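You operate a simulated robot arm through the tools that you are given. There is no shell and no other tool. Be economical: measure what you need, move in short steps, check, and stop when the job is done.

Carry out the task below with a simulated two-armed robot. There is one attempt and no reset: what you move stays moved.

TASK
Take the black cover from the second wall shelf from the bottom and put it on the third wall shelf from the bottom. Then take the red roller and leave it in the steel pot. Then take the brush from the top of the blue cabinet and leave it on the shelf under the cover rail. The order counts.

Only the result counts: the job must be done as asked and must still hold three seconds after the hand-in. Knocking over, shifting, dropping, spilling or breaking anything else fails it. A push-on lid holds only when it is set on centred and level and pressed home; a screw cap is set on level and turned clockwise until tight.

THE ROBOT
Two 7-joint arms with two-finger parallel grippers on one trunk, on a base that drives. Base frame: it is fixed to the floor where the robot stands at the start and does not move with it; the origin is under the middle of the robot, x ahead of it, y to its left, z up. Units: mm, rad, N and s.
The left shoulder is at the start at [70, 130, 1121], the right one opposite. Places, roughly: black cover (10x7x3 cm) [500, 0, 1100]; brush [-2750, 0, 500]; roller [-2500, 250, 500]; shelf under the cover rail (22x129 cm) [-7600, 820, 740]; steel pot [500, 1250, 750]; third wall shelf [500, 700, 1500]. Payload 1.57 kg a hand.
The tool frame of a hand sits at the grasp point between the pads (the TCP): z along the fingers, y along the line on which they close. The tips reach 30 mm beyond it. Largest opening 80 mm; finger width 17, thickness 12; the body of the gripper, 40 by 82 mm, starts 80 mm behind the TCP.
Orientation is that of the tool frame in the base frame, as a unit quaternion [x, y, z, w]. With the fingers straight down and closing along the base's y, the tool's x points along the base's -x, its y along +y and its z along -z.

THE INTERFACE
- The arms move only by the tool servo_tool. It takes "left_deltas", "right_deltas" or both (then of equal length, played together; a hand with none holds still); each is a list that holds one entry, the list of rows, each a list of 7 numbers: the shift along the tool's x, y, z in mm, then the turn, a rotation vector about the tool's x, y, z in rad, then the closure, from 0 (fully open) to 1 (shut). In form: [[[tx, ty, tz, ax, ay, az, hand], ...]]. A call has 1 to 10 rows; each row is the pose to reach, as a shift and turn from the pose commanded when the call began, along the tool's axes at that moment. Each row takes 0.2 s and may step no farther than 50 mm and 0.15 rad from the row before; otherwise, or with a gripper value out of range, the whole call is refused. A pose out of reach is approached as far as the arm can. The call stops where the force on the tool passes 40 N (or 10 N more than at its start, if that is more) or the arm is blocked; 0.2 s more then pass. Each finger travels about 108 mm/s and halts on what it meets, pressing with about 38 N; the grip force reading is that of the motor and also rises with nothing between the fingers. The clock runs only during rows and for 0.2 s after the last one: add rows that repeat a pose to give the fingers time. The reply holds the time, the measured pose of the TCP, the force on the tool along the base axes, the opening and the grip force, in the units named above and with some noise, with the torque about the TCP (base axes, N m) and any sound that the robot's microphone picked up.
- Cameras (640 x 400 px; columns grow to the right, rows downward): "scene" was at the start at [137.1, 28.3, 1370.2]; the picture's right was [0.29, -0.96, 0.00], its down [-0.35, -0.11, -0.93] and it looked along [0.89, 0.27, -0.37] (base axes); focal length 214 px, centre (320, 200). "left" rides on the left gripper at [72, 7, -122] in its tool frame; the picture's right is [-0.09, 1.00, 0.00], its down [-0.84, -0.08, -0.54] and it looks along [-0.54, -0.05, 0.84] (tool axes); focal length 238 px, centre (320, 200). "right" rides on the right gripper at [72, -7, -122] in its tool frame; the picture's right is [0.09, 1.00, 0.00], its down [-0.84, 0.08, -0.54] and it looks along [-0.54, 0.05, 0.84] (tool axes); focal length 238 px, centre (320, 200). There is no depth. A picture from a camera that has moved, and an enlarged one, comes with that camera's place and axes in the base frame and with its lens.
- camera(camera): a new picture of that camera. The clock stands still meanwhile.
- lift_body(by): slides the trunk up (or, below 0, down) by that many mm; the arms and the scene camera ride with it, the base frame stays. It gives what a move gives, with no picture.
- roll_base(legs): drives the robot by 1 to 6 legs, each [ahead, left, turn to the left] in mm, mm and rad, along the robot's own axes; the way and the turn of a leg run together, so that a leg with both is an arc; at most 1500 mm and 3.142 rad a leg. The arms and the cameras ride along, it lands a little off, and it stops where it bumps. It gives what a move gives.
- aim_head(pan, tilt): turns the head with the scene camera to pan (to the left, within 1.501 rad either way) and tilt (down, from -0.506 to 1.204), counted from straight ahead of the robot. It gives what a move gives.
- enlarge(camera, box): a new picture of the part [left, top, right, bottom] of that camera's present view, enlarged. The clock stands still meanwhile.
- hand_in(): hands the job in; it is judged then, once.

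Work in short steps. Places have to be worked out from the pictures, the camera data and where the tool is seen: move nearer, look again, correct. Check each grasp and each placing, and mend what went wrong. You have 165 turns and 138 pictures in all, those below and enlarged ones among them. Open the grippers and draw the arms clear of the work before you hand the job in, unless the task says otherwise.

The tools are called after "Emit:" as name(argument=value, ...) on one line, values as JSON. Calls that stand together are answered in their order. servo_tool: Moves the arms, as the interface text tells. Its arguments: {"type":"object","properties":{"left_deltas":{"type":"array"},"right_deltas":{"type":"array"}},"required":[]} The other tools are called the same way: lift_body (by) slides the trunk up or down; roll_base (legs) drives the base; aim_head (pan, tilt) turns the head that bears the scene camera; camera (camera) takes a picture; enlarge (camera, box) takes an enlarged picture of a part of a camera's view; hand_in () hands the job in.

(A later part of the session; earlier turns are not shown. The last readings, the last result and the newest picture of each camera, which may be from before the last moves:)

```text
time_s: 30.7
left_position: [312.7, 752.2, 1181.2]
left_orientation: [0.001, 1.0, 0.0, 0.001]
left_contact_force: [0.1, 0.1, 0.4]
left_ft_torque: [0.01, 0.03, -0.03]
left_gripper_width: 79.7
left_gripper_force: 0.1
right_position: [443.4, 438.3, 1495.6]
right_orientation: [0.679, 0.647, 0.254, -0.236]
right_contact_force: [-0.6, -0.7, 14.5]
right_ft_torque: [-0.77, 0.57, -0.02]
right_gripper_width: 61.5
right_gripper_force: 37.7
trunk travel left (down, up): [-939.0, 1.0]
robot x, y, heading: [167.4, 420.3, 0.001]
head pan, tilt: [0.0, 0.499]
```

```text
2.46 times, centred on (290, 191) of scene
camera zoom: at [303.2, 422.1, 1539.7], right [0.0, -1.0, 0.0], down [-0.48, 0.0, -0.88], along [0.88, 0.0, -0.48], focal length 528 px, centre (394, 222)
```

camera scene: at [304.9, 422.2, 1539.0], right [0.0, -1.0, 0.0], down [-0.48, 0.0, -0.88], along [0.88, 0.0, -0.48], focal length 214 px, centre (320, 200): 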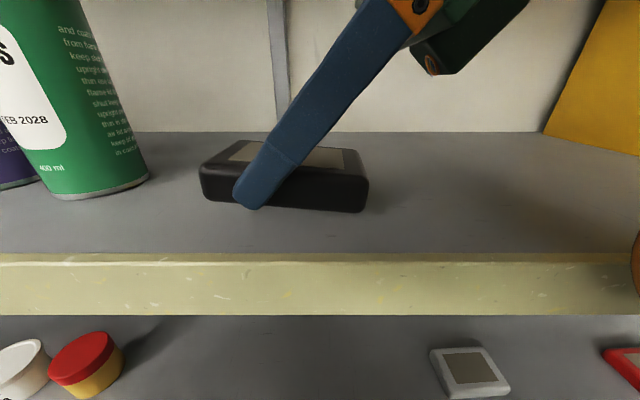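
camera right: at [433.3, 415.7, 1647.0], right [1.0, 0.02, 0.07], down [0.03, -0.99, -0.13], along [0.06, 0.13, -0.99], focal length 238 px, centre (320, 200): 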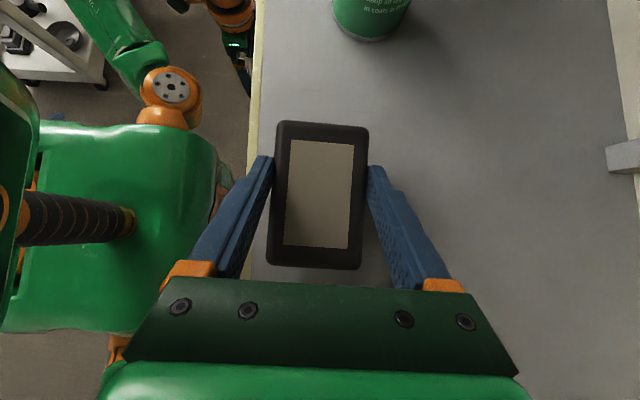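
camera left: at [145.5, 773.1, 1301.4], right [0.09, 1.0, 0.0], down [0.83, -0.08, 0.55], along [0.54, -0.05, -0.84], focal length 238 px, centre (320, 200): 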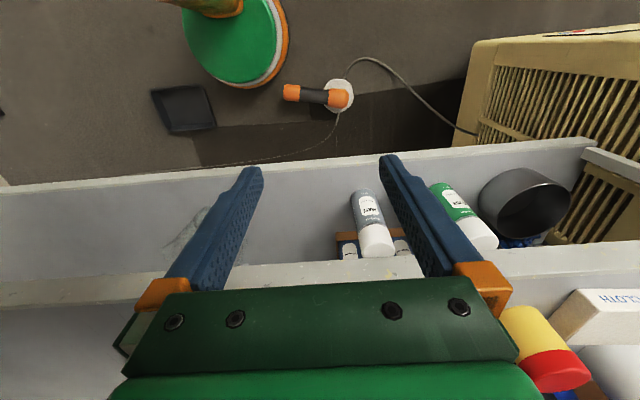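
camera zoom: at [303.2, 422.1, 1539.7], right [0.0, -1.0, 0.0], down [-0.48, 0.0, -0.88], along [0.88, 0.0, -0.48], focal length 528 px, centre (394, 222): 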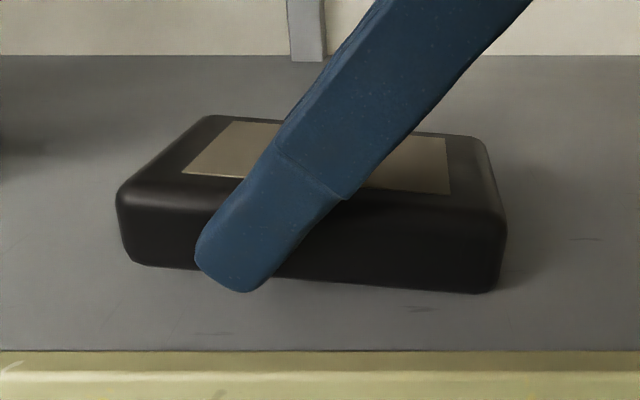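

It touches at its right end (14 N). I ease the left end down a touch and open.

Emit:
servo_tool(right_deltas=[[[0, 0, 0, 0, -0.02, 0, 1], [0, 0, 0, 0, -0.02, 0, 0.6], [0, 0, 0, 0, -0.02, 0, 0], [0, 0, 0, 0, -0.02, 0, 0], [0, 0, 0, 0, -0.02, 0, 0]]])

Emit:
camera(camera="right")

```text
time_s: 31.9
left_position: [313.7, 753.1, 1179.4]
left_orientation: [0.001, 1.0, 0.0, 0.0]
left_contact_force: [0.3, 0.8, 0.2]
left_ft_torque: [-0.03, 0.01, 0.03]
left_gripper_width: 79.8
left_gripper_force: 0.0
right_position: [446.3, 440.2, 1494.4]
right_orientation: [0.682, 0.649, 0.246, -0.23]
right_contact_force: [0.9, 0.2, 0.5]
right_ft_torque: [-0.03, 0.03, 0.03]
right_gripper_width: 80.1
right_gripper_force: 0.0
trunk travel left (down, up): [-939.0, 1.0]
robot x, y, heading: [171.6, 421.3, -0.005]
head pan, tilt: [0.0, 0.499]
```

```text
104 pictures are left
camera right: at [436.9, 418.2, 1633.5], right [1.0, 0.02, 0.06], down [0.03, -0.99, -0.11], along [0.06, 0.11, -0.99], focal length 238 px, centre (320, 200)
```

right: 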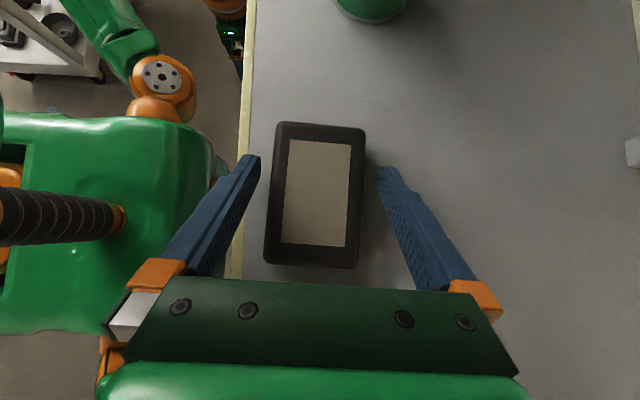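

The cover rests on shelf 3 with free gaps. I slide the fingers out to the right along the cover's long sides.

Emit:
servo_tool(right_deltas=[[[-10, 0, -18, 0, 0, 0, 0], [-22, 0, -36, 0, 0, 0, 0], [-40, 0, -58, 0, 0, 0, 0], [-62, 0, -80, 0, 0, 0, 0]]])

Emit:
camera(camera="scene")

```text
time_s: 32.9
left_position: [313.2, 750.4, 1180.6]
left_orientation: [0.001, 1.0, 0.0, 0.0]
left_contact_force: [0.6, 0.2, -0.4]
left_ft_torque: [-0.01, 0.03, -0.02]
left_gripper_width: 79.8
left_gripper_force: 0.0
right_position: [439.9, 335.9, 1496.2]
right_orientation: [0.682, 0.649, 0.246, -0.229]
right_contact_force: [0.6, 0.4, 0.1]
right_ft_torque: [0.03, -0.03, 0.02]
right_gripper_width: 80.2
right_gripper_force: 0.1
right hand out of reach, approached as far as the arm can: row 2, 3, 4
trunk travel left (down, up): [-939.0, 1.0]
robot x, y, heading: [166.2, 423.4, 0.003]
head pan, tilt: [0.0, 0.499]
```

```text
103 pictures are left
camera scene: at [306.0, 419.0, 1538.9], right [0.0, -1.0, 0.0], down [-0.48, 0.0, -0.88], along [0.88, 0.0, -0.48], focal length 214 px, centre (320, 200)
```

scene: 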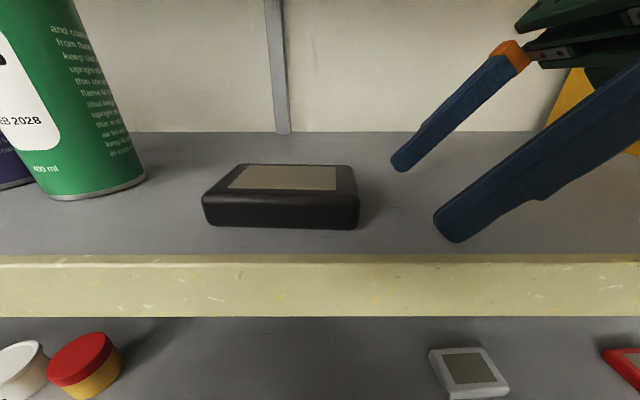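

The black cover is on the third shelf. I drive back clear of the shelf, then look behind.

Emit:
roll_base(legs=[[-400, -100, 0]])

Emit:
aim_head(pan=1.5, tilt=0.4)

Emit:
camera(camera="scene")

```text
time_s: 35.4
left_position: [-84.5, 654.3, 1179.8]
left_orientation: [-0.001, 1.0, 0.001, -0.001]
left_contact_force: [-0.4, -0.2, 0.6]
left_ft_torque: [-0.01, 0.0, 0.0]
left_gripper_width: 80.0
left_gripper_force: 0.1
right_position: [44.1, 240.4, 1496.5]
right_orientation: [0.681, 0.65, 0.245, -0.23]
right_contact_force: [0.3, -0.1, 0.3]
right_ft_torque: [0.01, 0.03, -0.01]
right_gripper_width: 79.8
right_gripper_force: 0.0
trunk travel left (down, up): [-939.0, 1.0]
robot x, y, heading: [-231.6, 317.6, 0.005]
head pan, tilt: [0.0, 0.499]
```

```text
time_s: 37.0
left_position: [-86.9, 652.1, 1180.3]
left_orientation: [-0.002, 1.0, 0.0, 0.0]
left_contact_force: [-0.3, -0.4, -0.1]
left_ft_torque: [0.0, 0.03, 0.01]
left_gripper_width: 80.2
left_gripper_force: 0.2
right_position: [41.2, 237.4, 1497.6]
right_orientation: [0.681, 0.651, 0.246, -0.229]
right_contact_force: [0.0, 0.5, -0.6]
right_ft_torque: [0.04, 0.0, 0.0]
right_gripper_width: 79.9
right_gripper_force: 0.0
trunk travel left (down, up): [-939.0, 1.0]
robot x, y, heading: [-230.6, 321.1, 0.002]
head pan, tilt: [1.499, 0.4]
```

```text
102 pictures are left
camera scene: at [-178.3, 413.1, 1548.1], right [1.0, -0.07, 0.0], down [-0.03, -0.39, -0.92], along [0.06, 0.92, -0.39], focal length 214 px, centre (320, 200)
```

scene: 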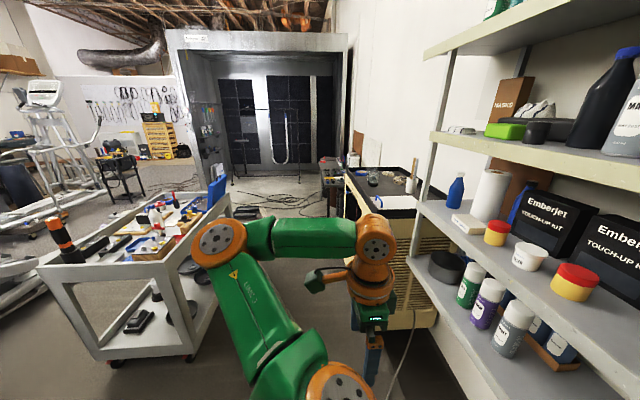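

A cart stands left-behind at 1.3 m; there is room to turn. I turn left 180° in place and look.

Emit:
roll_base(legs=[[-150, 0, 0], [0, 0, 1.57], [0, 0, 1.57]])

Emit:
aim_head(pan=0.0, tilt=0.35)

Emit:
camera(camera="scene")

```text
time_s: 46.0
left_position: [-540.4, -8.4, 1179.4]
left_orientation: [1.0, -0.017, -0.001, -0.001]
left_contact_force: [-0.6, -0.3, -0.3]
left_ft_torque: [0.01, -0.02, 0.04]
left_gripper_width: 80.2
left_gripper_force: 0.1
right_position: [-652.8, 409.8, 1496.9]
right_orientation: [-0.639, 0.692, -0.226, -0.25]
right_contact_force: [0.5, -0.4, 1.0]
right_ft_torque: [0.0, 0.01, 0.0]
right_gripper_width: 79.7
right_gripper_force: 0.0
trunk travel left (down, up): [-939.0, 1.0]
robot x, y, heading: [-383.5, 318.4, 3.107]
head pan, tilt: [1.499, 0.4]
```

```text
time_s: 47.6
left_position: [-541.4, -8.5, 1179.9]
left_orientation: [1.0, -0.017, 0.0, 0.0]
left_contact_force: [0.6, -0.6, 0.5]
left_ft_torque: [-0.01, 0.01, -0.02]
left_gripper_width: 80.0
left_gripper_force: 0.1
right_position: [-652.8, 409.2, 1496.9]
right_orientation: [-0.638, 0.693, -0.224, -0.25]
right_contact_force: [-0.5, 0.2, -0.4]
right_ft_torque: [0.02, -0.03, 0.03]
right_gripper_width: 80.0
right_gripper_force: 0.1
trunk travel left (down, up): [-939.0, 1.0]
robot x, y, heading: [-381.2, 319.4, 3.105]
head pan, tilt: [0.0, 0.351]
```

```text
101 pictures are left
camera scene: at [-528.2, 324.5, 1552.6], right [0.03, 1.0, 0.0], down [0.34, -0.01, -0.94], along [-0.94, 0.03, -0.34], focal length 214 px, centre (320, 200)
```

scene: 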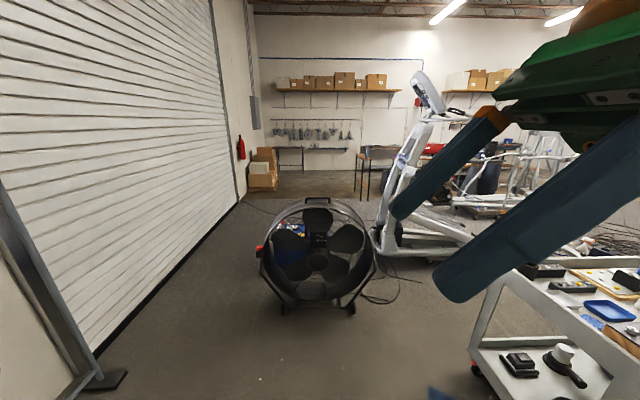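

A big fan stands ahead, with the low blue cabinet apparently behind it. I bring the right hand lower and out of view, and zoom in.

Emit:
servo_tool(right_deltas=[[[-25, 0, 29, 0, 0, 0, 0], [-50, 0, 58, 0, 0, 0, 0], [-75, 0, 87, 0, 0, 0, 0], [-100, 0, 116, 0, 0, 0, 0], [-125, 0, 145, 0, 0, 0, 0], [-150, 0, 174, 0, 0, 0, 0], [-175, 0, 203, 0, 0, 0, 0]]])

Emit:
enlarge(camera="scene", box=[220, 170, 420, 295])

Emit:
camera(camera="scene")

```text
time_s: 49.2
left_position: [-539.6, -7.5, 1182.0]
left_orientation: [1.0, -0.017, 0.0, -0.001]
left_contact_force: [-0.8, 0.2, 0.2]
left_ft_torque: [-0.02, 0.0, 0.03]
left_gripper_width: 79.8
left_gripper_force: 0.0
right_position: [-652.5, 418.4, 1229.9]
right_orientation: [-0.639, 0.691, -0.226, -0.25]
right_contact_force: [-0.6, 0.3, 0.0]
right_ft_torque: [-0.05, -0.03, 0.01]
right_gripper_width: 80.0
right_gripper_force: 0.0
trunk travel left (down, up): [-939.0, 1.0]
robot x, y, heading: [-382.4, 317.6, 3.109]
head pan, tilt: [0.0, 0.351]
```

```text
3.20 times, centred on (320, 232) of scene
camera zoom: at [-528.2, 325.2, 1552.7], right [0.03, 1.0, 0.0], down [0.34, -0.01, -0.94], along [-0.94, 0.03, -0.34], focal length 686 px, centre (320, 96)
```

zoom: 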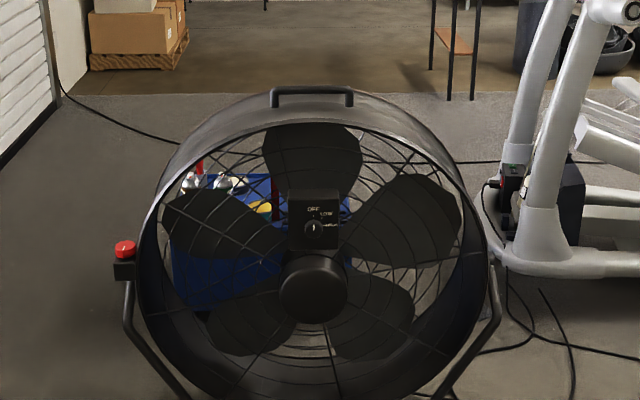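

```text
99 pictures are left
camera scene: at [-528.2, 325.2, 1552.7], right [0.03, 1.0, 0.0], down [0.34, -0.01, -0.94], along [-0.94, 0.03, -0.34], focal length 214 px, centre (320, 200)
```

scene: 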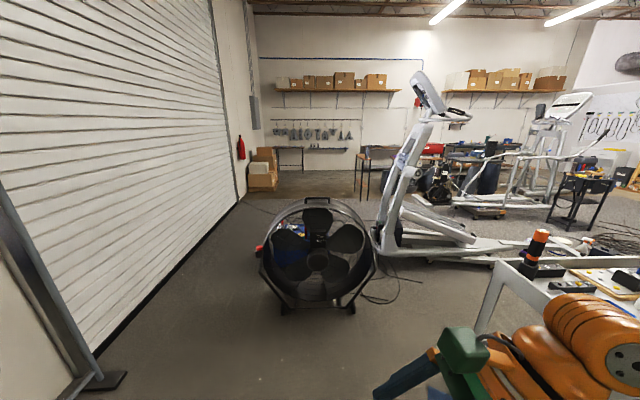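

The blue cabinet is behind the fan; there is a ~1 m lane between fan and roll-up door. I drive through the lane partway and look.

Emit:
roll_base(legs=[[0, 0, 0.035], [600, 870, 0], [600, 0, 0]])

Emit:
aim_head(pan=-0.5, tilt=0.5)

Emit:
camera(camera="scene")

```text
time_s: 57.9
left_position: [-1707.0, -883.9, 1179.8]
left_orientation: [1.0, 0.004, -0.001, 0.001]
left_contact_force: [0.3, -0.2, 0.4]
left_ft_torque: [0.03, 0.02, 0.0]
left_gripper_width: 79.7
left_gripper_force: 0.0
right_position: [-1837.7, -462.7, 1231.5]
right_orientation: [-0.654, 0.678, -0.23, -0.245]
right_contact_force: [0.8, -0.2, -0.4]
right_ft_torque: [0.0, 0.0, 0.03]
right_gripper_width: 79.8
right_gripper_force: 0.1
trunk travel left (down, up): [-939.0, 1.0]
robot x, y, heading: [-1563.0, -550.7, -3.133]
head pan, tilt: [0.0, 0.351]
```

```text
time_s: 58.8
left_position: [-1708.7, -884.9, 1180.1]
left_orientation: [1.0, 0.006, 0.0, 0.0]
left_contact_force: [0.0, -0.2, 1.1]
left_ft_torque: [0.03, -0.01, -0.01]
left_gripper_width: 80.1
left_gripper_force: 0.0
right_position: [-1840.3, -462.5, 1231.6]
right_orientation: [-0.654, 0.677, -0.231, -0.244]
right_contact_force: [0.3, 0.7, -0.4]
right_ft_torque: [-0.01, 0.04, -0.02]
right_gripper_width: 80.3
right_gripper_force: 0.1
trunk travel left (down, up): [-939.0, 1.0]
robot x, y, heading: [-1567.2, -553.5, -3.131]
head pan, tilt: [-0.499, 0.499]
```

```text
98 pictures are left
camera scene: at [-1698.5, -507.3, 1538.9], right [0.47, 0.88, 0.0], down [0.42, -0.22, -0.88], along [-0.78, 0.41, -0.48], focal length 214 px, centre (320, 200)
```

scene: 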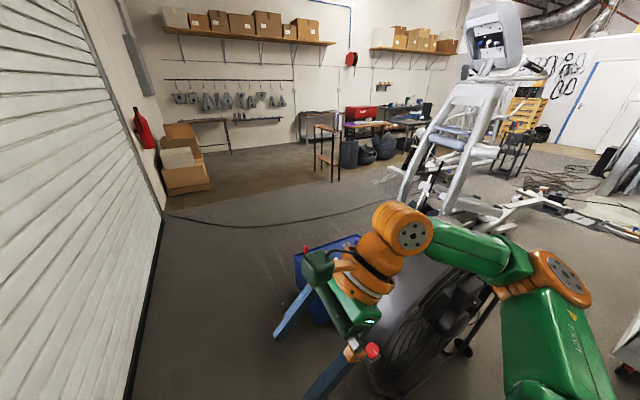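

The lane is clear; I drive 1 m further and turn right to face the cabinet from the door side.

Emit:
roll_base(legs=[[1030, 0, 0], [0, 0, -1.57]])

Emit:
aim_head(pan=0.0, tilt=0.9)

Emit:
camera(camera="scene")

```text
time_s: 67.9
left_position: [-2925.2, -419.4, 1180.9]
left_orientation: [0.713, -0.701, 0.001, 0.0]
left_contact_force: [-0.3, -1.3, -0.4]
left_ft_torque: [0.0, 0.02, -0.02]
left_gripper_width: 79.9
left_gripper_force: 0.1
right_position: [-2503.9, -283.6, 1229.4]
right_orientation: [0.014, 0.942, 0.01, -0.336]
right_contact_force: [-0.3, -0.3, 0.1]
right_ft_torque: [0.02, 0.0, 0.0]
right_gripper_width: 79.8
right_gripper_force: 0.1
trunk travel left (down, up): [-939.0, 1.0]
robot x, y, heading: [-2587.4, -560.8, 1.589]
head pan, tilt: [-0.499, 0.499]
```

```text
time_s: 68.8
left_position: [-2922.9, -419.9, 1179.7]
left_orientation: [0.714, -0.7, -0.001, 0.0]
left_contact_force: [-0.6, -1.0, -0.2]
left_ft_torque: [0.03, 0.03, 0.01]
left_gripper_width: 80.0
left_gripper_force: 0.0
right_position: [-2503.8, -284.8, 1230.4]
right_orientation: [0.014, 0.942, 0.009, -0.336]
right_contact_force: [0.4, -0.3, -0.3]
right_ft_torque: [-0.01, 0.01, -0.05]
right_gripper_width: 80.3
right_gripper_force: 0.0
trunk travel left (down, up): [-939.0, 1.0]
robot x, y, heading: [-2590.0, -561.7, 1.588]
head pan, tilt: [0.0, 0.901]
```

```text
97 pictures are left
camera scene: at [-2593.5, -432.6, 1505.1], right [1.0, 0.02, 0.0], down [0.01, -0.78, -0.62], along [-0.01, 0.62, -0.78], focal length 214 px, centre (320, 200)
```

scene: 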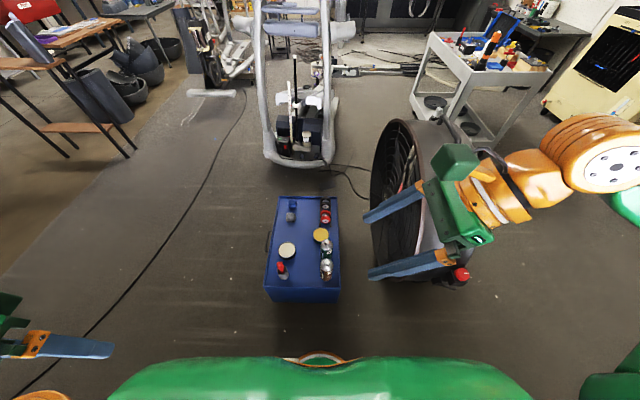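

Emit:
enlarge(camera="scene", box=[240, 180, 368, 310])

```text
3.08 times, centred on (304, 245) of scene
camera zoom: at [-2593.5, -432.6, 1505.1], right [1.0, 0.02, 0.0], down [0.01, -0.78, -0.62], along [-0.01, 0.62, -0.78], focal length 660 px, centre (369, 62)
```

zoom: 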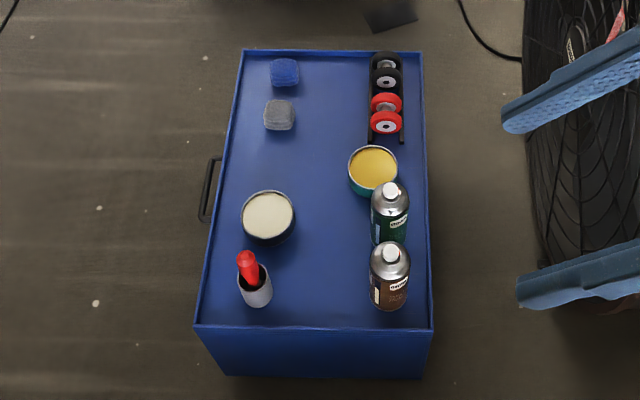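

I see a red-handled brush in a grey cup (≈[-2780,−75]) and rollers on a rack at ≈[-2573, 235], best reached from the cabinet's far side. I drive round the left of the cabinet and turn to face it from there.

Emit:
roll_base(legs=[[0, 720, 0], [1300, 0, 0], [0, 0, 1.57], [0, 0, 1.57]])

Emit:
aim_head(pan=0.6, tilt=0.7)

Emit:
camera(camera="scene")

```text
time_s: 86.5
left_position: [-3025.1, 600.5, 1180.1]
left_orientation: [0.703, 0.711, 0.0, 0.0]
left_contact_force: [-0.1, 0.7, -0.8]
left_ft_torque: [0.0, -0.03, 0.0]
left_gripper_width: 80.2
left_gripper_force: 0.0
right_position: [-3446.0, 468.8, 1230.6]
right_orientation: [0.941, -0.016, 0.336, 0.01]
right_contact_force: [0.9, 0.0, 0.4]
right_ft_torque: [-0.01, -0.02, 0.02]
right_gripper_width: 80.0
right_gripper_force: 0.1
trunk travel left (down, up): [-939.0, 1.0]
robot x, y, heading: [-3359.5, 741.6, -1.557]
head pan, tilt: [0.0, 0.901]
```

```text
time_s: 87.5
left_position: [-3024.7, 600.5, 1181.0]
left_orientation: [0.703, 0.711, 0.0, 0.0]
left_contact_force: [-0.3, 0.0, -0.6]
left_ft_torque: [-0.01, -0.01, -0.01]
left_gripper_width: 80.1
left_gripper_force: 0.1
right_position: [-3446.3, 468.0, 1231.4]
right_orientation: [0.942, -0.017, 0.336, 0.01]
right_contact_force: [0.0, 0.2, -0.9]
right_ft_torque: [-0.03, 0.0, -0.01]
right_gripper_width: 80.1
right_gripper_force: 0.1
trunk travel left (down, up): [-939.0, 1.0]
robot x, y, heading: [-3355.5, 739.4, -1.562]
head pan, tilt: [0.6, 0.7]
```

```text
95 pictures are left
camera scene: at [-3311.6, 624.4, 1521.2], right [-0.82, -0.57, 0.0], down [-0.37, 0.53, -0.76], along [0.44, -0.63, -0.64], focal length 214 px, centre (320, 200)
```

scene: 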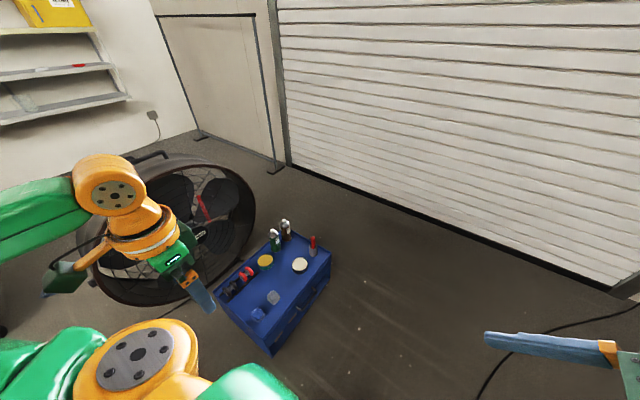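

I slide left 700 mm to stand in line with the roller for the left hand, and look down.

Emit:
roll_base(legs=[[0, 700, 0]])

Emit:
aim_head(pan=0.0, tilt=1.1)

Emit:
camera(camera="scene")

Emit:
camera(camera="left")

```text
time_s: 91.3
left_position: [-2330.9, 599.7, 1180.6]
left_orientation: [0.708, 0.707, 0.001, 0.001]
left_contact_force: [0.3, 0.9, -0.2]
left_ft_torque: [-0.02, -0.04, 0.02]
left_gripper_width: 79.8
left_gripper_force: 0.1
right_position: [-2754.4, 474.0, 1230.6]
right_orientation: [0.941, -0.024, 0.337, 0.013]
right_contact_force: [0.5, 0.4, -0.4]
right_ft_torque: [0.03, -0.01, 0.01]
right_gripper_width: 80.0
right_gripper_force: 0.1
trunk travel left (down, up): [-939.0, 1.0]
robot x, y, heading: [-2655.4, 747.2, -1.573]
head pan, tilt: [0.6, 0.7]
```

```text
time_s: 92.3
left_position: [-2329.0, 600.1, 1179.8]
left_orientation: [0.707, 0.707, -0.001, 0.0]
left_contact_force: [0.4, 0.4, -0.4]
left_ft_torque: [-0.02, -0.02, 0.0]
left_gripper_width: 79.8
left_gripper_force: 0.1
right_position: [-2752.1, 474.0, 1231.3]
right_orientation: [0.942, -0.025, 0.336, 0.014]
right_contact_force: [-0.2, -0.2, -0.2]
right_ft_torque: [0.02, 0.0, 0.03]
right_gripper_width: 79.9
right_gripper_force: 0.0
trunk travel left (down, up): [-939.0, 1.0]
robot x, y, heading: [-2658.0, 748.3, -1.575]
head pan, tilt: [0.0, 1.1]
```

```text
94 pictures are left
camera scene: at [-2663.0, 634.6, 1491.3], right [-1.0, 0.0, 0.0], down [0.0, 0.89, -0.45], along [0.0, -0.45, -0.89], focal length 214 px, centre (320, 200)
```

scene: 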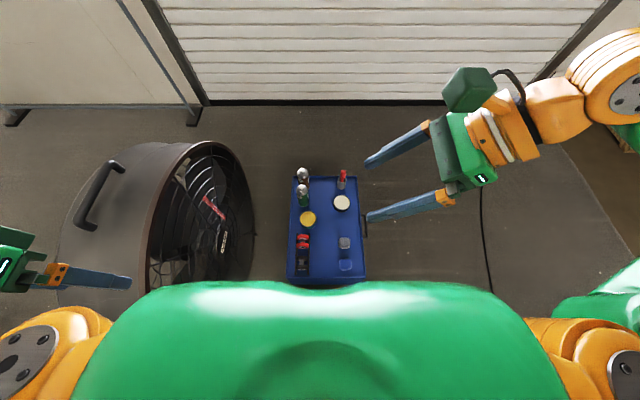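

```text
93 pictures are left
camera left: at [-2321.4, 671.0, 1301.0], right [1.0, -0.09, 0.0], down [-0.08, -0.84, 0.54], along [-0.05, -0.54, -0.84], focal length 238 px, centre (320, 200)
```

left: 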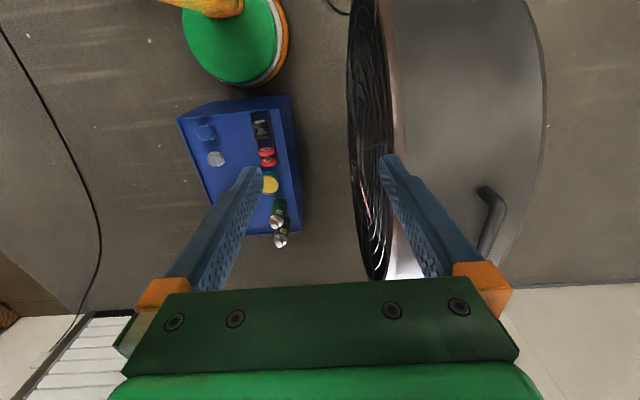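

I zoom on the roller rack from the head and the left camera.

Emit:
enlarge(camera="scene", box=[270, 160, 390, 285])

Emit:
enlarge(camera="left", box=[170, 90, 310, 180])

```text
3.20 times, centred on (330, 222) of scene
camera zoom: at [-2663.0, 634.6, 1491.3], right [-1.0, 0.0, 0.0], down [0.0, 0.89, -0.45], along [0.0, -0.45, -0.89], focal length 686 px, centre (288, 128)
```

zoom: 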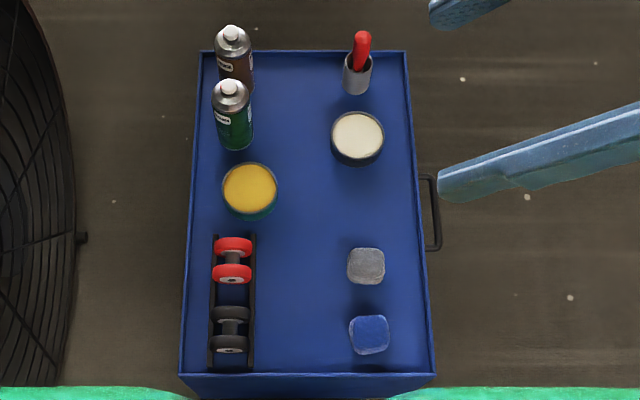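

```text
4.44 times, centred on (240, 135) of left
camera zoom: at [-2321.4, 671.0, 1301.0], right [1.0, -0.09, 0.0], down [-0.08, -0.84, 0.54], along [-0.05, -0.54, -0.84], focal length 1059 px, centre (676, 489)
```

zoom: 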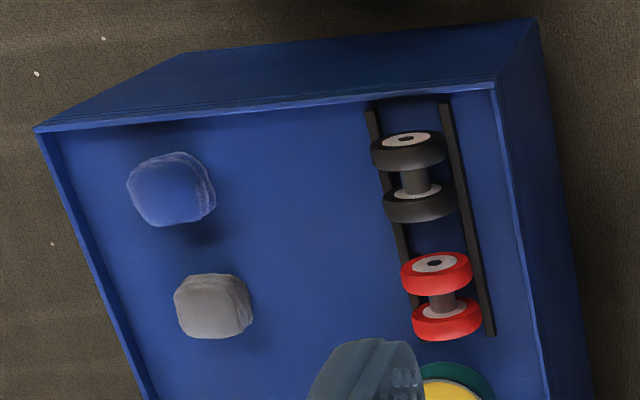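

The cabinet top works out at z≈390, the red spool roller at about x −2566, y 293–359 (axis along y, z≈425). I bring the left hand forward and in over it (still high).

Emit:
servo_tool(left_deltas=[[[-50, 0, 0, 0, 0, 0, 0], [-100, 0, 0, 0, 0, 0, 0], [-150, -10, 0, 0, 0, 0, 0], [-180, -45, 0, 0, 0, 0, 0], [-205, -85, 0, 0, 0, 0, 0], [-225, -130, 0, 0, 0, 0, 0], [-240, -175, 0, 0, 0, 0, 0], [-258, -210, 0, 0, 0, 0, 0], [-274, -236, 0, 0, 0, 0, 0]]])

Emit:
servo_tool(left_deltas=[[[0, 0, 0, 0, 0, -0.15, 0], [0, 0, 0, 0, 0, -0.3, 0], [0, 0, 0, 0, 0, -0.45, 0], [0, 0, 0, 0, 0, -0.6, 0], [0, 0, 0, 0, 0, -0.75, 0], [0, 0, 0, 0, 0, -0.9, 0], [0, 0, 0, 0, 0, -1.05, 0], [0, 0, 0, 0, 0, -1.2, 0], [0, 0, 0, 0, 0, -1.35, 0], [0, 0, 0, 0, 0, -1.5, 0]]])

Emit:
camera(camera="left")

Emit:
camera(camera="scene")

```text
refused: row 3 steps farther than a row can; nothing moved
```

```text
time_s: 94.5
left_position: [-2329.1, 599.9, 1179.6]
left_orientation: [0.035, 0.999, 0.0, 0.0]
left_contact_force: [-0.2, -0.3, -0.1]
left_ft_torque: [-0.01, -0.02, -0.02]
left_gripper_width: 80.1
left_gripper_force: 0.0
right_position: [-2752.4, 473.4, 1230.6]
right_orientation: [0.942, -0.024, 0.336, 0.013]
right_contact_force: [-0.3, -0.2, 0.4]
right_ft_torque: [0.03, -0.01, 0.01]
right_gripper_width: 80.0
right_gripper_force: 0.1
trunk travel left (down, up): [-939.0, 1.0]
robot x, y, heading: [-2656.6, 746.0, -1.568]
head pan, tilt: [0.0, 1.1]
```

```text
90 pictures are left
camera left: at [-2399.9, 610.8, 1301.0], right [0.16, 0.99, 0.0], down [0.83, -0.14, 0.54], along [0.53, -0.09, -0.84], focal length 238 px, centre (320, 200)
```

left: 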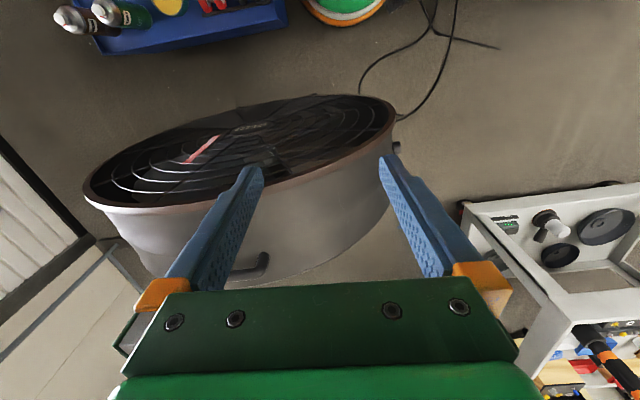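

```text
89 pictures are left
camera scene: at [-2663.5, 634.5, 1491.2], right [-1.0, 0.0, 0.0], down [0.0, 0.89, -0.45], along [0.0, -0.45, -0.89], focal length 214 px, centre (320, 200)
```

scene: 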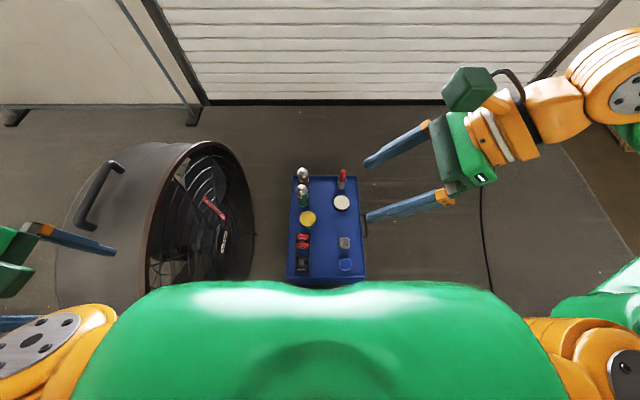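

The translation was refused (just over 50 mm) while the yaw was done. I redo the translation with the new tool axes.

Emit:
servo_tool(left_deltas=[[[-3.4, -48, 0, 0, 0, 0, 0], [-6.7, -95, 0, 0, 0, 0, 0], [-5, -142, 0, 0, 0, 0, 0], [27, -175, 0, 0, 0, 0, 0], [64, -203, 0, 0, 0, 0, 0], [106, -228, 0, 0, 0, 0, 0], [149, -250, 0, 0, 0, 0, 0], [186, -271, 0, 0, 0, -0.07, 0], [217, -290, 0, 0, 0, -0.07, 0]]])

Emit:
camera(camera="left")

Emit:
camera(camera="scene")

```text
time_s: 96.5
left_position: [-2524.2, 356.3, 1176.1]
left_orientation: [0.0, 1.0, -0.001, 0.0]
left_contact_force: [-1.4, 0.0, 0.3]
left_ft_torque: [-0.02, -0.01, -0.01]
left_gripper_width: 80.0
left_gripper_force: 0.1
left hand out of reach, approached as far as the arm can: row 8, 9
right_position: [-2751.7, 475.1, 1230.7]
right_orientation: [0.941, -0.024, 0.336, 0.012]
right_contact_force: [-0.1, 0.1, -0.8]
right_ft_torque: [-0.02, 0.04, 0.0]
right_gripper_width: 80.0
right_gripper_force: 0.1
trunk travel left (down, up): [-939.0, 1.0]
robot x, y, heading: [-2662.6, 747.3, -1.57]
head pan, tilt: [0.0, 1.1]
```

```text
88 pictures are left
camera left: at [-2595.5, 363.4, 1298.1], right [0.09, 1.0, 0.0], down [0.84, -0.08, 0.54], along [0.54, -0.05, -0.84], focal length 238 px, centre (320, 200)
```

left: 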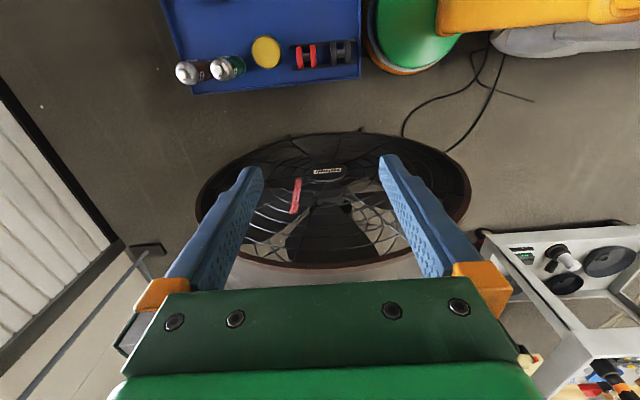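

```text
87 pictures are left
camera scene: at [-2663.3, 635.7, 1491.3], right [-1.0, 0.0, 0.0], down [0.0, 0.89, -0.45], along [0.0, -0.45, -0.89], focal length 214 px, centre (320, 200)
```

scene: 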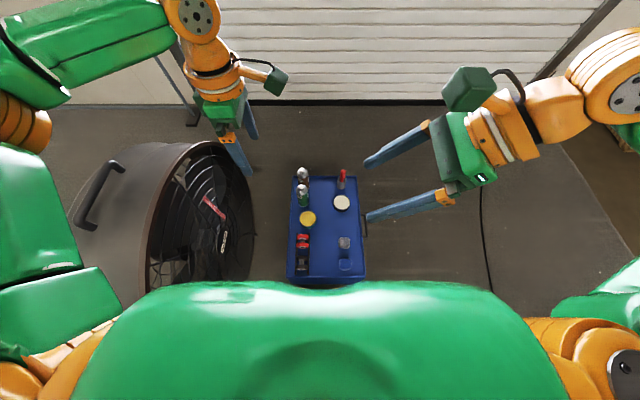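

Vertical reach ends at 391 mm forward at this height. I test whether a lower hand (relative to the shoulder) reaches farther.

Emit:
servo_tool(left_deltas=[[[0, 0, 40, 0, 0, 0, 0], [0, 0, 80, 0, 0, 0, 0], [0, 0, 120, 0, 0, 0, 0], [0, 0, 120, 0, 0, 0, 0]]])

```text
time_s: 97.5
left_position: [-2507.2, 370.2, 1064.6]
left_orientation: [0.002, 1.0, 0.0, -0.001]
left_contact_force: [0.0, 0.2, 0.1]
left_ft_torque: [0.03, 0.01, -0.01]
left_gripper_width: 80.0
left_gripper_force: 0.0
left hand out of reach, approached as far as the arm can: row 2, 3, 4
right_position: [-2751.7, 473.0, 1230.2]
right_orientation: [0.942, -0.024, 0.336, 0.013]
right_contact_force: [-1.1, -1.3, 1.7]
right_ft_torque: [0.01, -0.03, -0.02]
right_gripper_width: 79.8
right_gripper_force: 0.1
trunk travel left (down, up): [-939.0, 1.0]
robot x, y, heading: [-2662.0, 742.4, -1.572]
head pan, tilt: [0.0, 1.1]
```

Vertical reach is limited; the right hand's tilted, left-pointing pose (closing along the forward axis) reaches farther and is already set. I tuck the left hand back and up so it stays clear of the fan when the trunk lowers.

Emit:
servo_tool(left_deltas=[[[0, 38, -20, 0, 0, 0, 0], [-10, 75, -45, 0, 0, 0, 0], [-22, 105, -80, 0, 0, 0, 0], [-35, 130, -115, 0, 0, 0, 0], [-45, 145, -155, 0, 0, 0, 0], [-45, 160, -190, 0, 0, 0, 0]]])

Emit:
roll_base(legs=[[12, -30, 0]])

Emit:
camera(camera="scene")

```text
time_s: 99.0
left_position: [-2464.5, 531.3, 1256.0]
left_orientation: [0.002, 1.0, 0.0, 0.001]
left_contact_force: [0.7, -0.2, 0.3]
left_ft_torque: [0.0, 0.0, 0.02]
left_gripper_width: 79.9
left_gripper_force: 0.1
right_position: [-2753.5, 475.0, 1231.8]
right_orientation: [0.941, -0.024, 0.336, 0.013]
right_contact_force: [-0.4, -0.4, -0.2]
right_ft_torque: [-0.02, 0.02, 0.05]
right_gripper_width: 80.1
right_gripper_force: 0.1
trunk travel left (down, up): [-939.0, 1.0]
robot x, y, heading: [-2663.5, 745.9, -1.57]
head pan, tilt: [0.0, 1.1]
```

```text
time_s: 99.8
left_position: [-2486.6, 521.3, 1255.1]
left_orientation: [0.001, 1.0, 0.0, -0.002]
left_contact_force: [0.6, 0.4, -0.6]
left_ft_torque: [-0.02, 0.07, -0.03]
left_gripper_width: 80.1
left_gripper_force: 0.1
right_position: [-2776.6, 465.9, 1231.8]
right_orientation: [0.942, -0.022, 0.334, 0.013]
right_contact_force: [-0.1, 0.6, 0.7]
right_ft_torque: [0.0, 0.05, -0.01]
right_gripper_width: 80.4
right_gripper_force: 0.1
trunk travel left (down, up): [-939.0, 1.0]
robot x, y, heading: [-2688.2, 732.4, -1.575]
head pan, tilt: [0.0, 1.1]
```

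```text
86 pictures are left
camera scene: at [-2685.9, 625.8, 1491.5], right [-1.0, 0.0, 0.01], down [0.0, 0.89, -0.46], along [-0.01, -0.46, -0.89], focal length 214 px, centre (320, 200)
```

scene: 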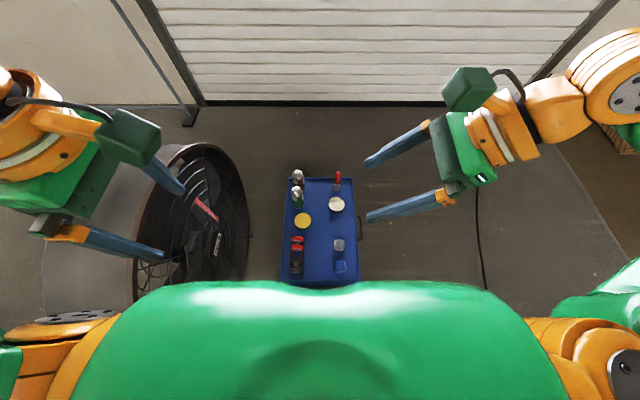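

I bring the right hand over the roller position (still high), also correcting the small yaw.

Emit:
servo_tool(right_deltas=[[[28, 21.5, 23, 0, 0, 0, 0], [56, 43, 46, 0, 0, 0, 0], [84, 64.5, 69, 0, 0, 0, 0], [112, 86, 92, 0, 0, 0, 0], [140, 107.5, 115, 0.032, 0, -0.039, 0], [168.4, 129, 138, 0.032, 0, -0.039, 0]]])

Emit:
camera(camera="right")

Emit:
camera(camera="scene")

```text
time_s: 101.2
left_position: [-2490.7, 518.7, 1255.0]
left_orientation: [0.001, 1.0, 0.001, -0.002]
left_contact_force: [-0.6, 0.3, 0.5]
left_ft_torque: [0.02, 0.03, 0.02]
left_gripper_width: 80.0
left_gripper_force: 0.0
right_position: [-2569.3, 323.7, 1230.9]
right_orientation: [0.942, 0.001, 0.335, 0.004]
right_contact_force: [-0.2, 0.4, 0.0]
right_ft_torque: [0.01, 0.02, 0.0]
right_gripper_width: 80.0
right_gripper_force: 0.1
trunk travel left (down, up): [-939.0, 1.0]
robot x, y, heading: [-2689.6, 734.5, -1.575]
head pan, tilt: [0.0, 1.1]
```

```text
85 pictures are left
camera right: at [-2590.3, 330.7, 1370.9], right [0.07, -1.0, 0.07], down [-0.99, -0.08, -0.11], along [0.11, -0.06, -0.99], focal length 238 px, centre (320, 200)
```

right: 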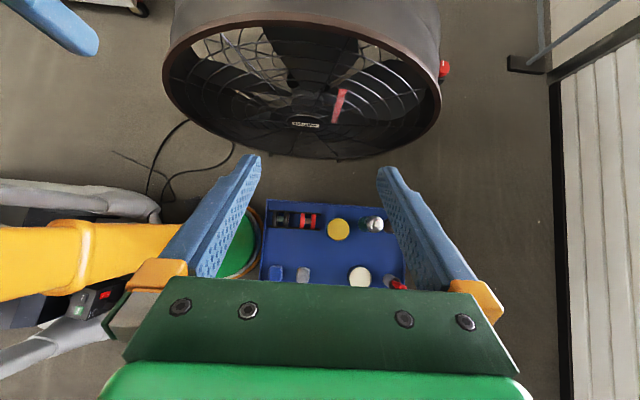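

```text
84 pictures are left
camera scene: at [-2689.3, 622.2, 1491.2], right [-1.0, 0.0, 0.0], down [0.0, 0.89, -0.45], along [0.0, -0.45, -0.89], focal length 214 px, centre (320, 200)
```

scene: 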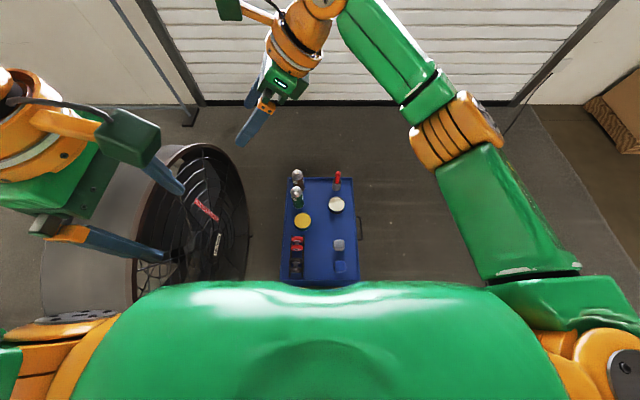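

Good: the overhead view puts the red roller near (-2571, 311). I lower the trunk in stages, watching the left arm against the fan.

Emit:
lift_body(by=-300)

Emit:
aim_head(pan=0.9, tilt=0.6)

Emit:
camera(camera="scene")

Emit:
camera(camera="right")

```text
time_s: 104.2
left_position: [-2493.6, 517.9, 956.0]
left_orientation: [0.001, 1.0, 0.0, 0.0]
left_contact_force: [0.0, 0.2, -0.2]
left_ft_torque: [0.01, 0.0, -0.01]
left_gripper_width: 79.8
left_gripper_force: 0.0
right_position: [-2573.0, 323.7, 932.4]
right_orientation: [0.942, 0.0, 0.337, 0.004]
right_contact_force: [-0.1, 0.0, -0.5]
right_ft_torque: [0.02, -0.04, 0.02]
right_gripper_width: 79.9
right_gripper_force: 0.1
trunk travel left (down, up): [-639.0, 301.0]
robot x, y, heading: [-2693.7, 734.2, -1.575]
head pan, tilt: [0.0, 1.1]
```

```text
time_s: 105.4
left_position: [-2494.6, 518.9, 955.6]
left_orientation: [0.002, 1.0, 0.0, 0.0]
left_contact_force: [-0.2, -0.3, 0.4]
left_ft_torque: [0.0, 0.01, 0.0]
left_gripper_width: 80.0
left_gripper_force: 0.0
right_position: [-2572.8, 324.2, 932.4]
right_orientation: [0.941, 0.0, 0.337, 0.004]
right_contact_force: [0.5, 0.5, -0.6]
right_ft_torque: [0.0, 0.03, -0.01]
right_gripper_width: 79.9
right_gripper_force: 0.1
trunk travel left (down, up): [-639.0, 301.0]
robot x, y, heading: [-2693.1, 735.1, -1.575]
head pan, tilt: [0.901, 0.6]
```

```text
83 pictures are left
camera scene: at [-2623.9, 630.7, 1229.8], right [-0.62, -0.78, 0.0], down [-0.44, 0.35, -0.82], along [0.65, -0.51, -0.57], focal length 214 px, centre (320, 200)
```

scene: 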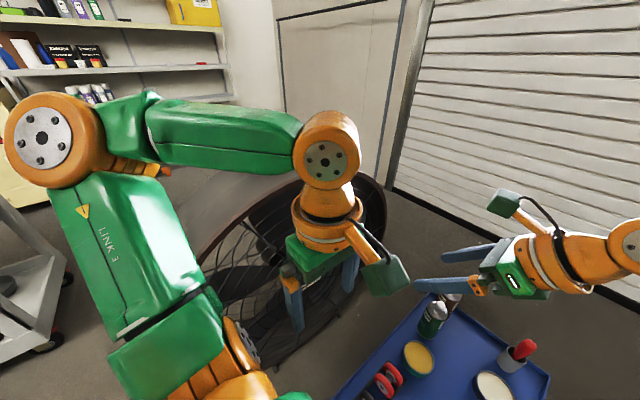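

```text
82 pictures are left
camera right: at [-2594.3, 330.7, 1071.4], right [0.07, -1.0, 0.07], down [-0.99, -0.08, -0.11], along [0.11, -0.06, -0.99], focal length 238 px, centre (320, 200)
```

right: 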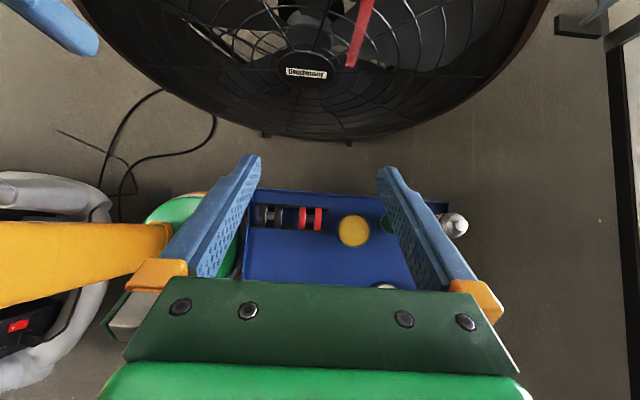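

Left arm clears the fan. I zoom on the roller to refine its position before going lower.

Emit:
enlarge(camera="right", box=[240, 180, 400, 280])

```text
4.00 times, centred on (320, 230) of right
camera zoom: at [-2594.3, 330.7, 1071.4], right [0.07, -1.0, 0.07], down [-0.99, -0.08, -0.11], along [0.11, -0.06, -0.99], focal length 953 px, centre (320, 80)
```

zoom: 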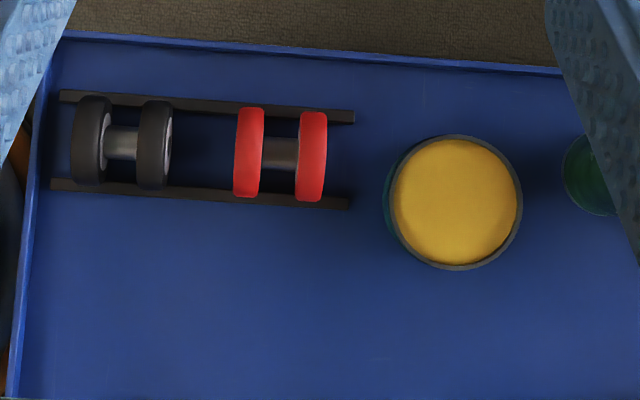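

The roller is 63 mm long, 62 mm wheels, aligned with the gripper; centre ≈(-2575, 315). I shift the hand 9 mm forward and lower the trunk 260 mm.

Emit:
servo_tool(right_deltas=[[[-1.5, 9, -1.2, 0, 0, 0, 0]]])

Emit:
lift_body(by=-260)

Emit:
camera(camera="right")

Emit:
camera(camera="scene")

```text
time_s: 105.8
left_position: [-2492.9, 518.4, 955.8]
left_orientation: [0.002, 1.0, 0.0, 0.0]
left_contact_force: [0.5, 0.1, -0.2]
left_ft_torque: [0.03, 0.03, -0.01]
left_gripper_width: 79.9
left_gripper_force: 0.1
right_position: [-2573.9, 314.2, 932.5]
right_orientation: [0.942, 0.0, 0.336, 0.003]
right_contact_force: [0.0, -0.3, -0.8]
right_ft_torque: [-0.02, -0.01, 0.0]
right_gripper_width: 80.0
right_gripper_force: 0.0
trunk travel left (down, up): [-639.0, 301.0]
robot x, y, heading: [-2690.5, 732.8, -1.57]
head pan, tilt: [0.901, 0.6]
```

```text
time_s: 108.5
left_position: [-2494.1, 519.3, 695.1]
left_orientation: [0.001, 1.0, 0.001, 0.0]
left_contact_force: [-0.1, 0.5, 0.6]
left_ft_torque: [0.03, -0.02, -0.01]
left_gripper_width: 80.0
left_gripper_force: 0.0
right_position: [-2575.3, 314.6, 673.0]
right_orientation: [0.942, 0.001, 0.337, 0.002]
right_contact_force: [-0.7, 0.5, -0.6]
right_ft_torque: [0.0, 0.0, 0.01]
right_gripper_width: 79.9
right_gripper_force: 0.1
trunk travel left (down, up): [-379.0, 561.0]
robot x, y, heading: [-2686.1, 737.1, -1.574]
head pan, tilt: [0.901, 0.6]
```

```text
80 pictures are left
camera right: at [-2595.5, 321.6, 811.9], right [0.07, -1.0, 0.07], down [-0.99, -0.08, -0.11], along [0.11, -0.06, -0.99], focal length 238 px, centre (320, 200)
```

right: 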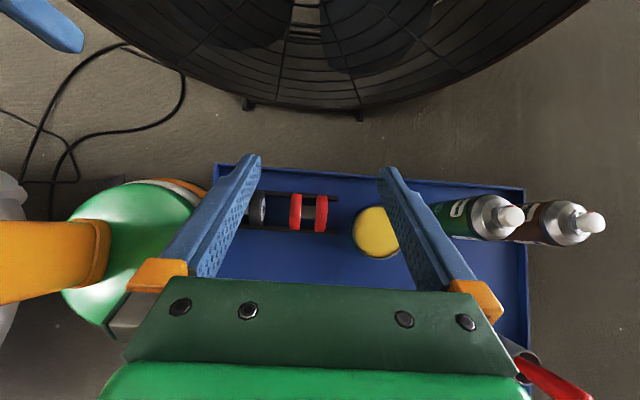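

```text
79 pictures are left
camera scene: at [-2623.9, 630.9, 969.9], right [-0.62, -0.78, 0.0], down [-0.44, 0.35, -0.83], along [0.65, -0.51, -0.56], focal length 214 px, centre (320, 200)
```

scene: 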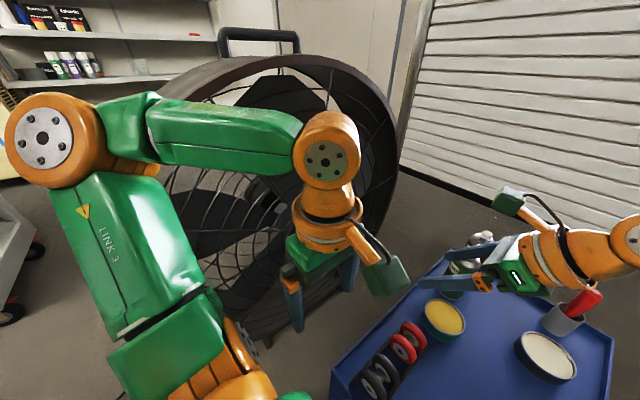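

Positions look aligned. I descend 130 mm with the arm and re-measure.

Emit:
servo_tool(right_deltas=[[[-25, 0, 31, 0, 0, 0, 0], [-50, 0, 62, 0, 0, 0, 0], [-75, 0, 92, 0, 0, 0, 0], [-82, 0, 101, 0, 0, 0, 0]]])

Emit:
enlarge(camera="right", box=[200, 120, 440, 270])

Emit:
camera(camera="scene")

```text
time_s: 109.5
left_position: [-2493.0, 519.6, 695.0]
left_orientation: [0.002, 1.0, 0.0, 0.0]
left_contact_force: [-0.1, 0.0, 1.2]
left_ft_torque: [0.0, 0.03, 0.0]
left_gripper_width: 79.9
left_gripper_force: 0.0
right_position: [-2574.4, 312.4, 541.6]
right_orientation: [0.942, 0.0, 0.336, 0.005]
right_contact_force: [0.0, 0.7, -0.5]
right_ft_torque: [-0.02, 0.01, 0.02]
right_gripper_width: 80.0
right_gripper_force: 0.0
trunk travel left (down, up): [-379.0, 561.0]
robot x, y, heading: [-2688.8, 738.6, -1.575]
head pan, tilt: [0.901, 0.6]
```

```text
2.67 times, centred on (320, 195) of right
camera zoom: at [-2595.1, 319.8, 681.3], right [0.07, -1.0, 0.07], down [-0.99, -0.08, -0.11], along [0.11, -0.06, -0.99], focal length 636 px, centre (320, 213)
```

zoom: 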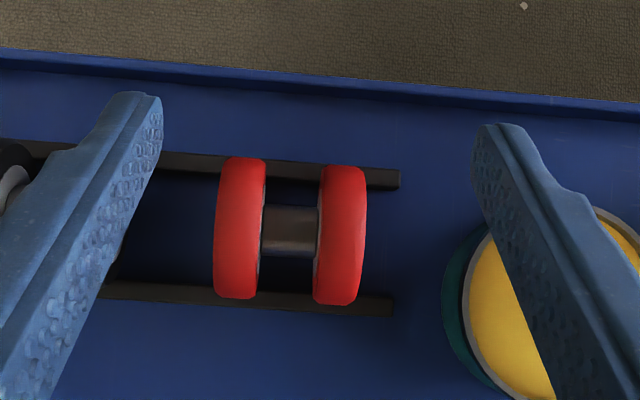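

```text
77 pictures are left
camera scene: at [-2623.8, 630.8, 969.9], right [-0.62, -0.78, 0.0], down [-0.44, 0.35, -0.82], along [0.65, -0.51, -0.57], focal length 214 px, centre (320, 200)
```

scene: 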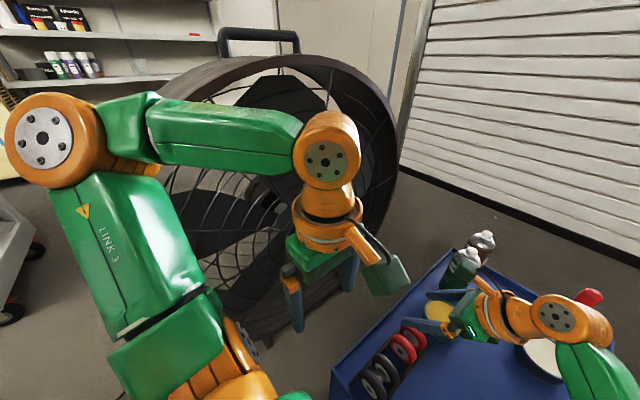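

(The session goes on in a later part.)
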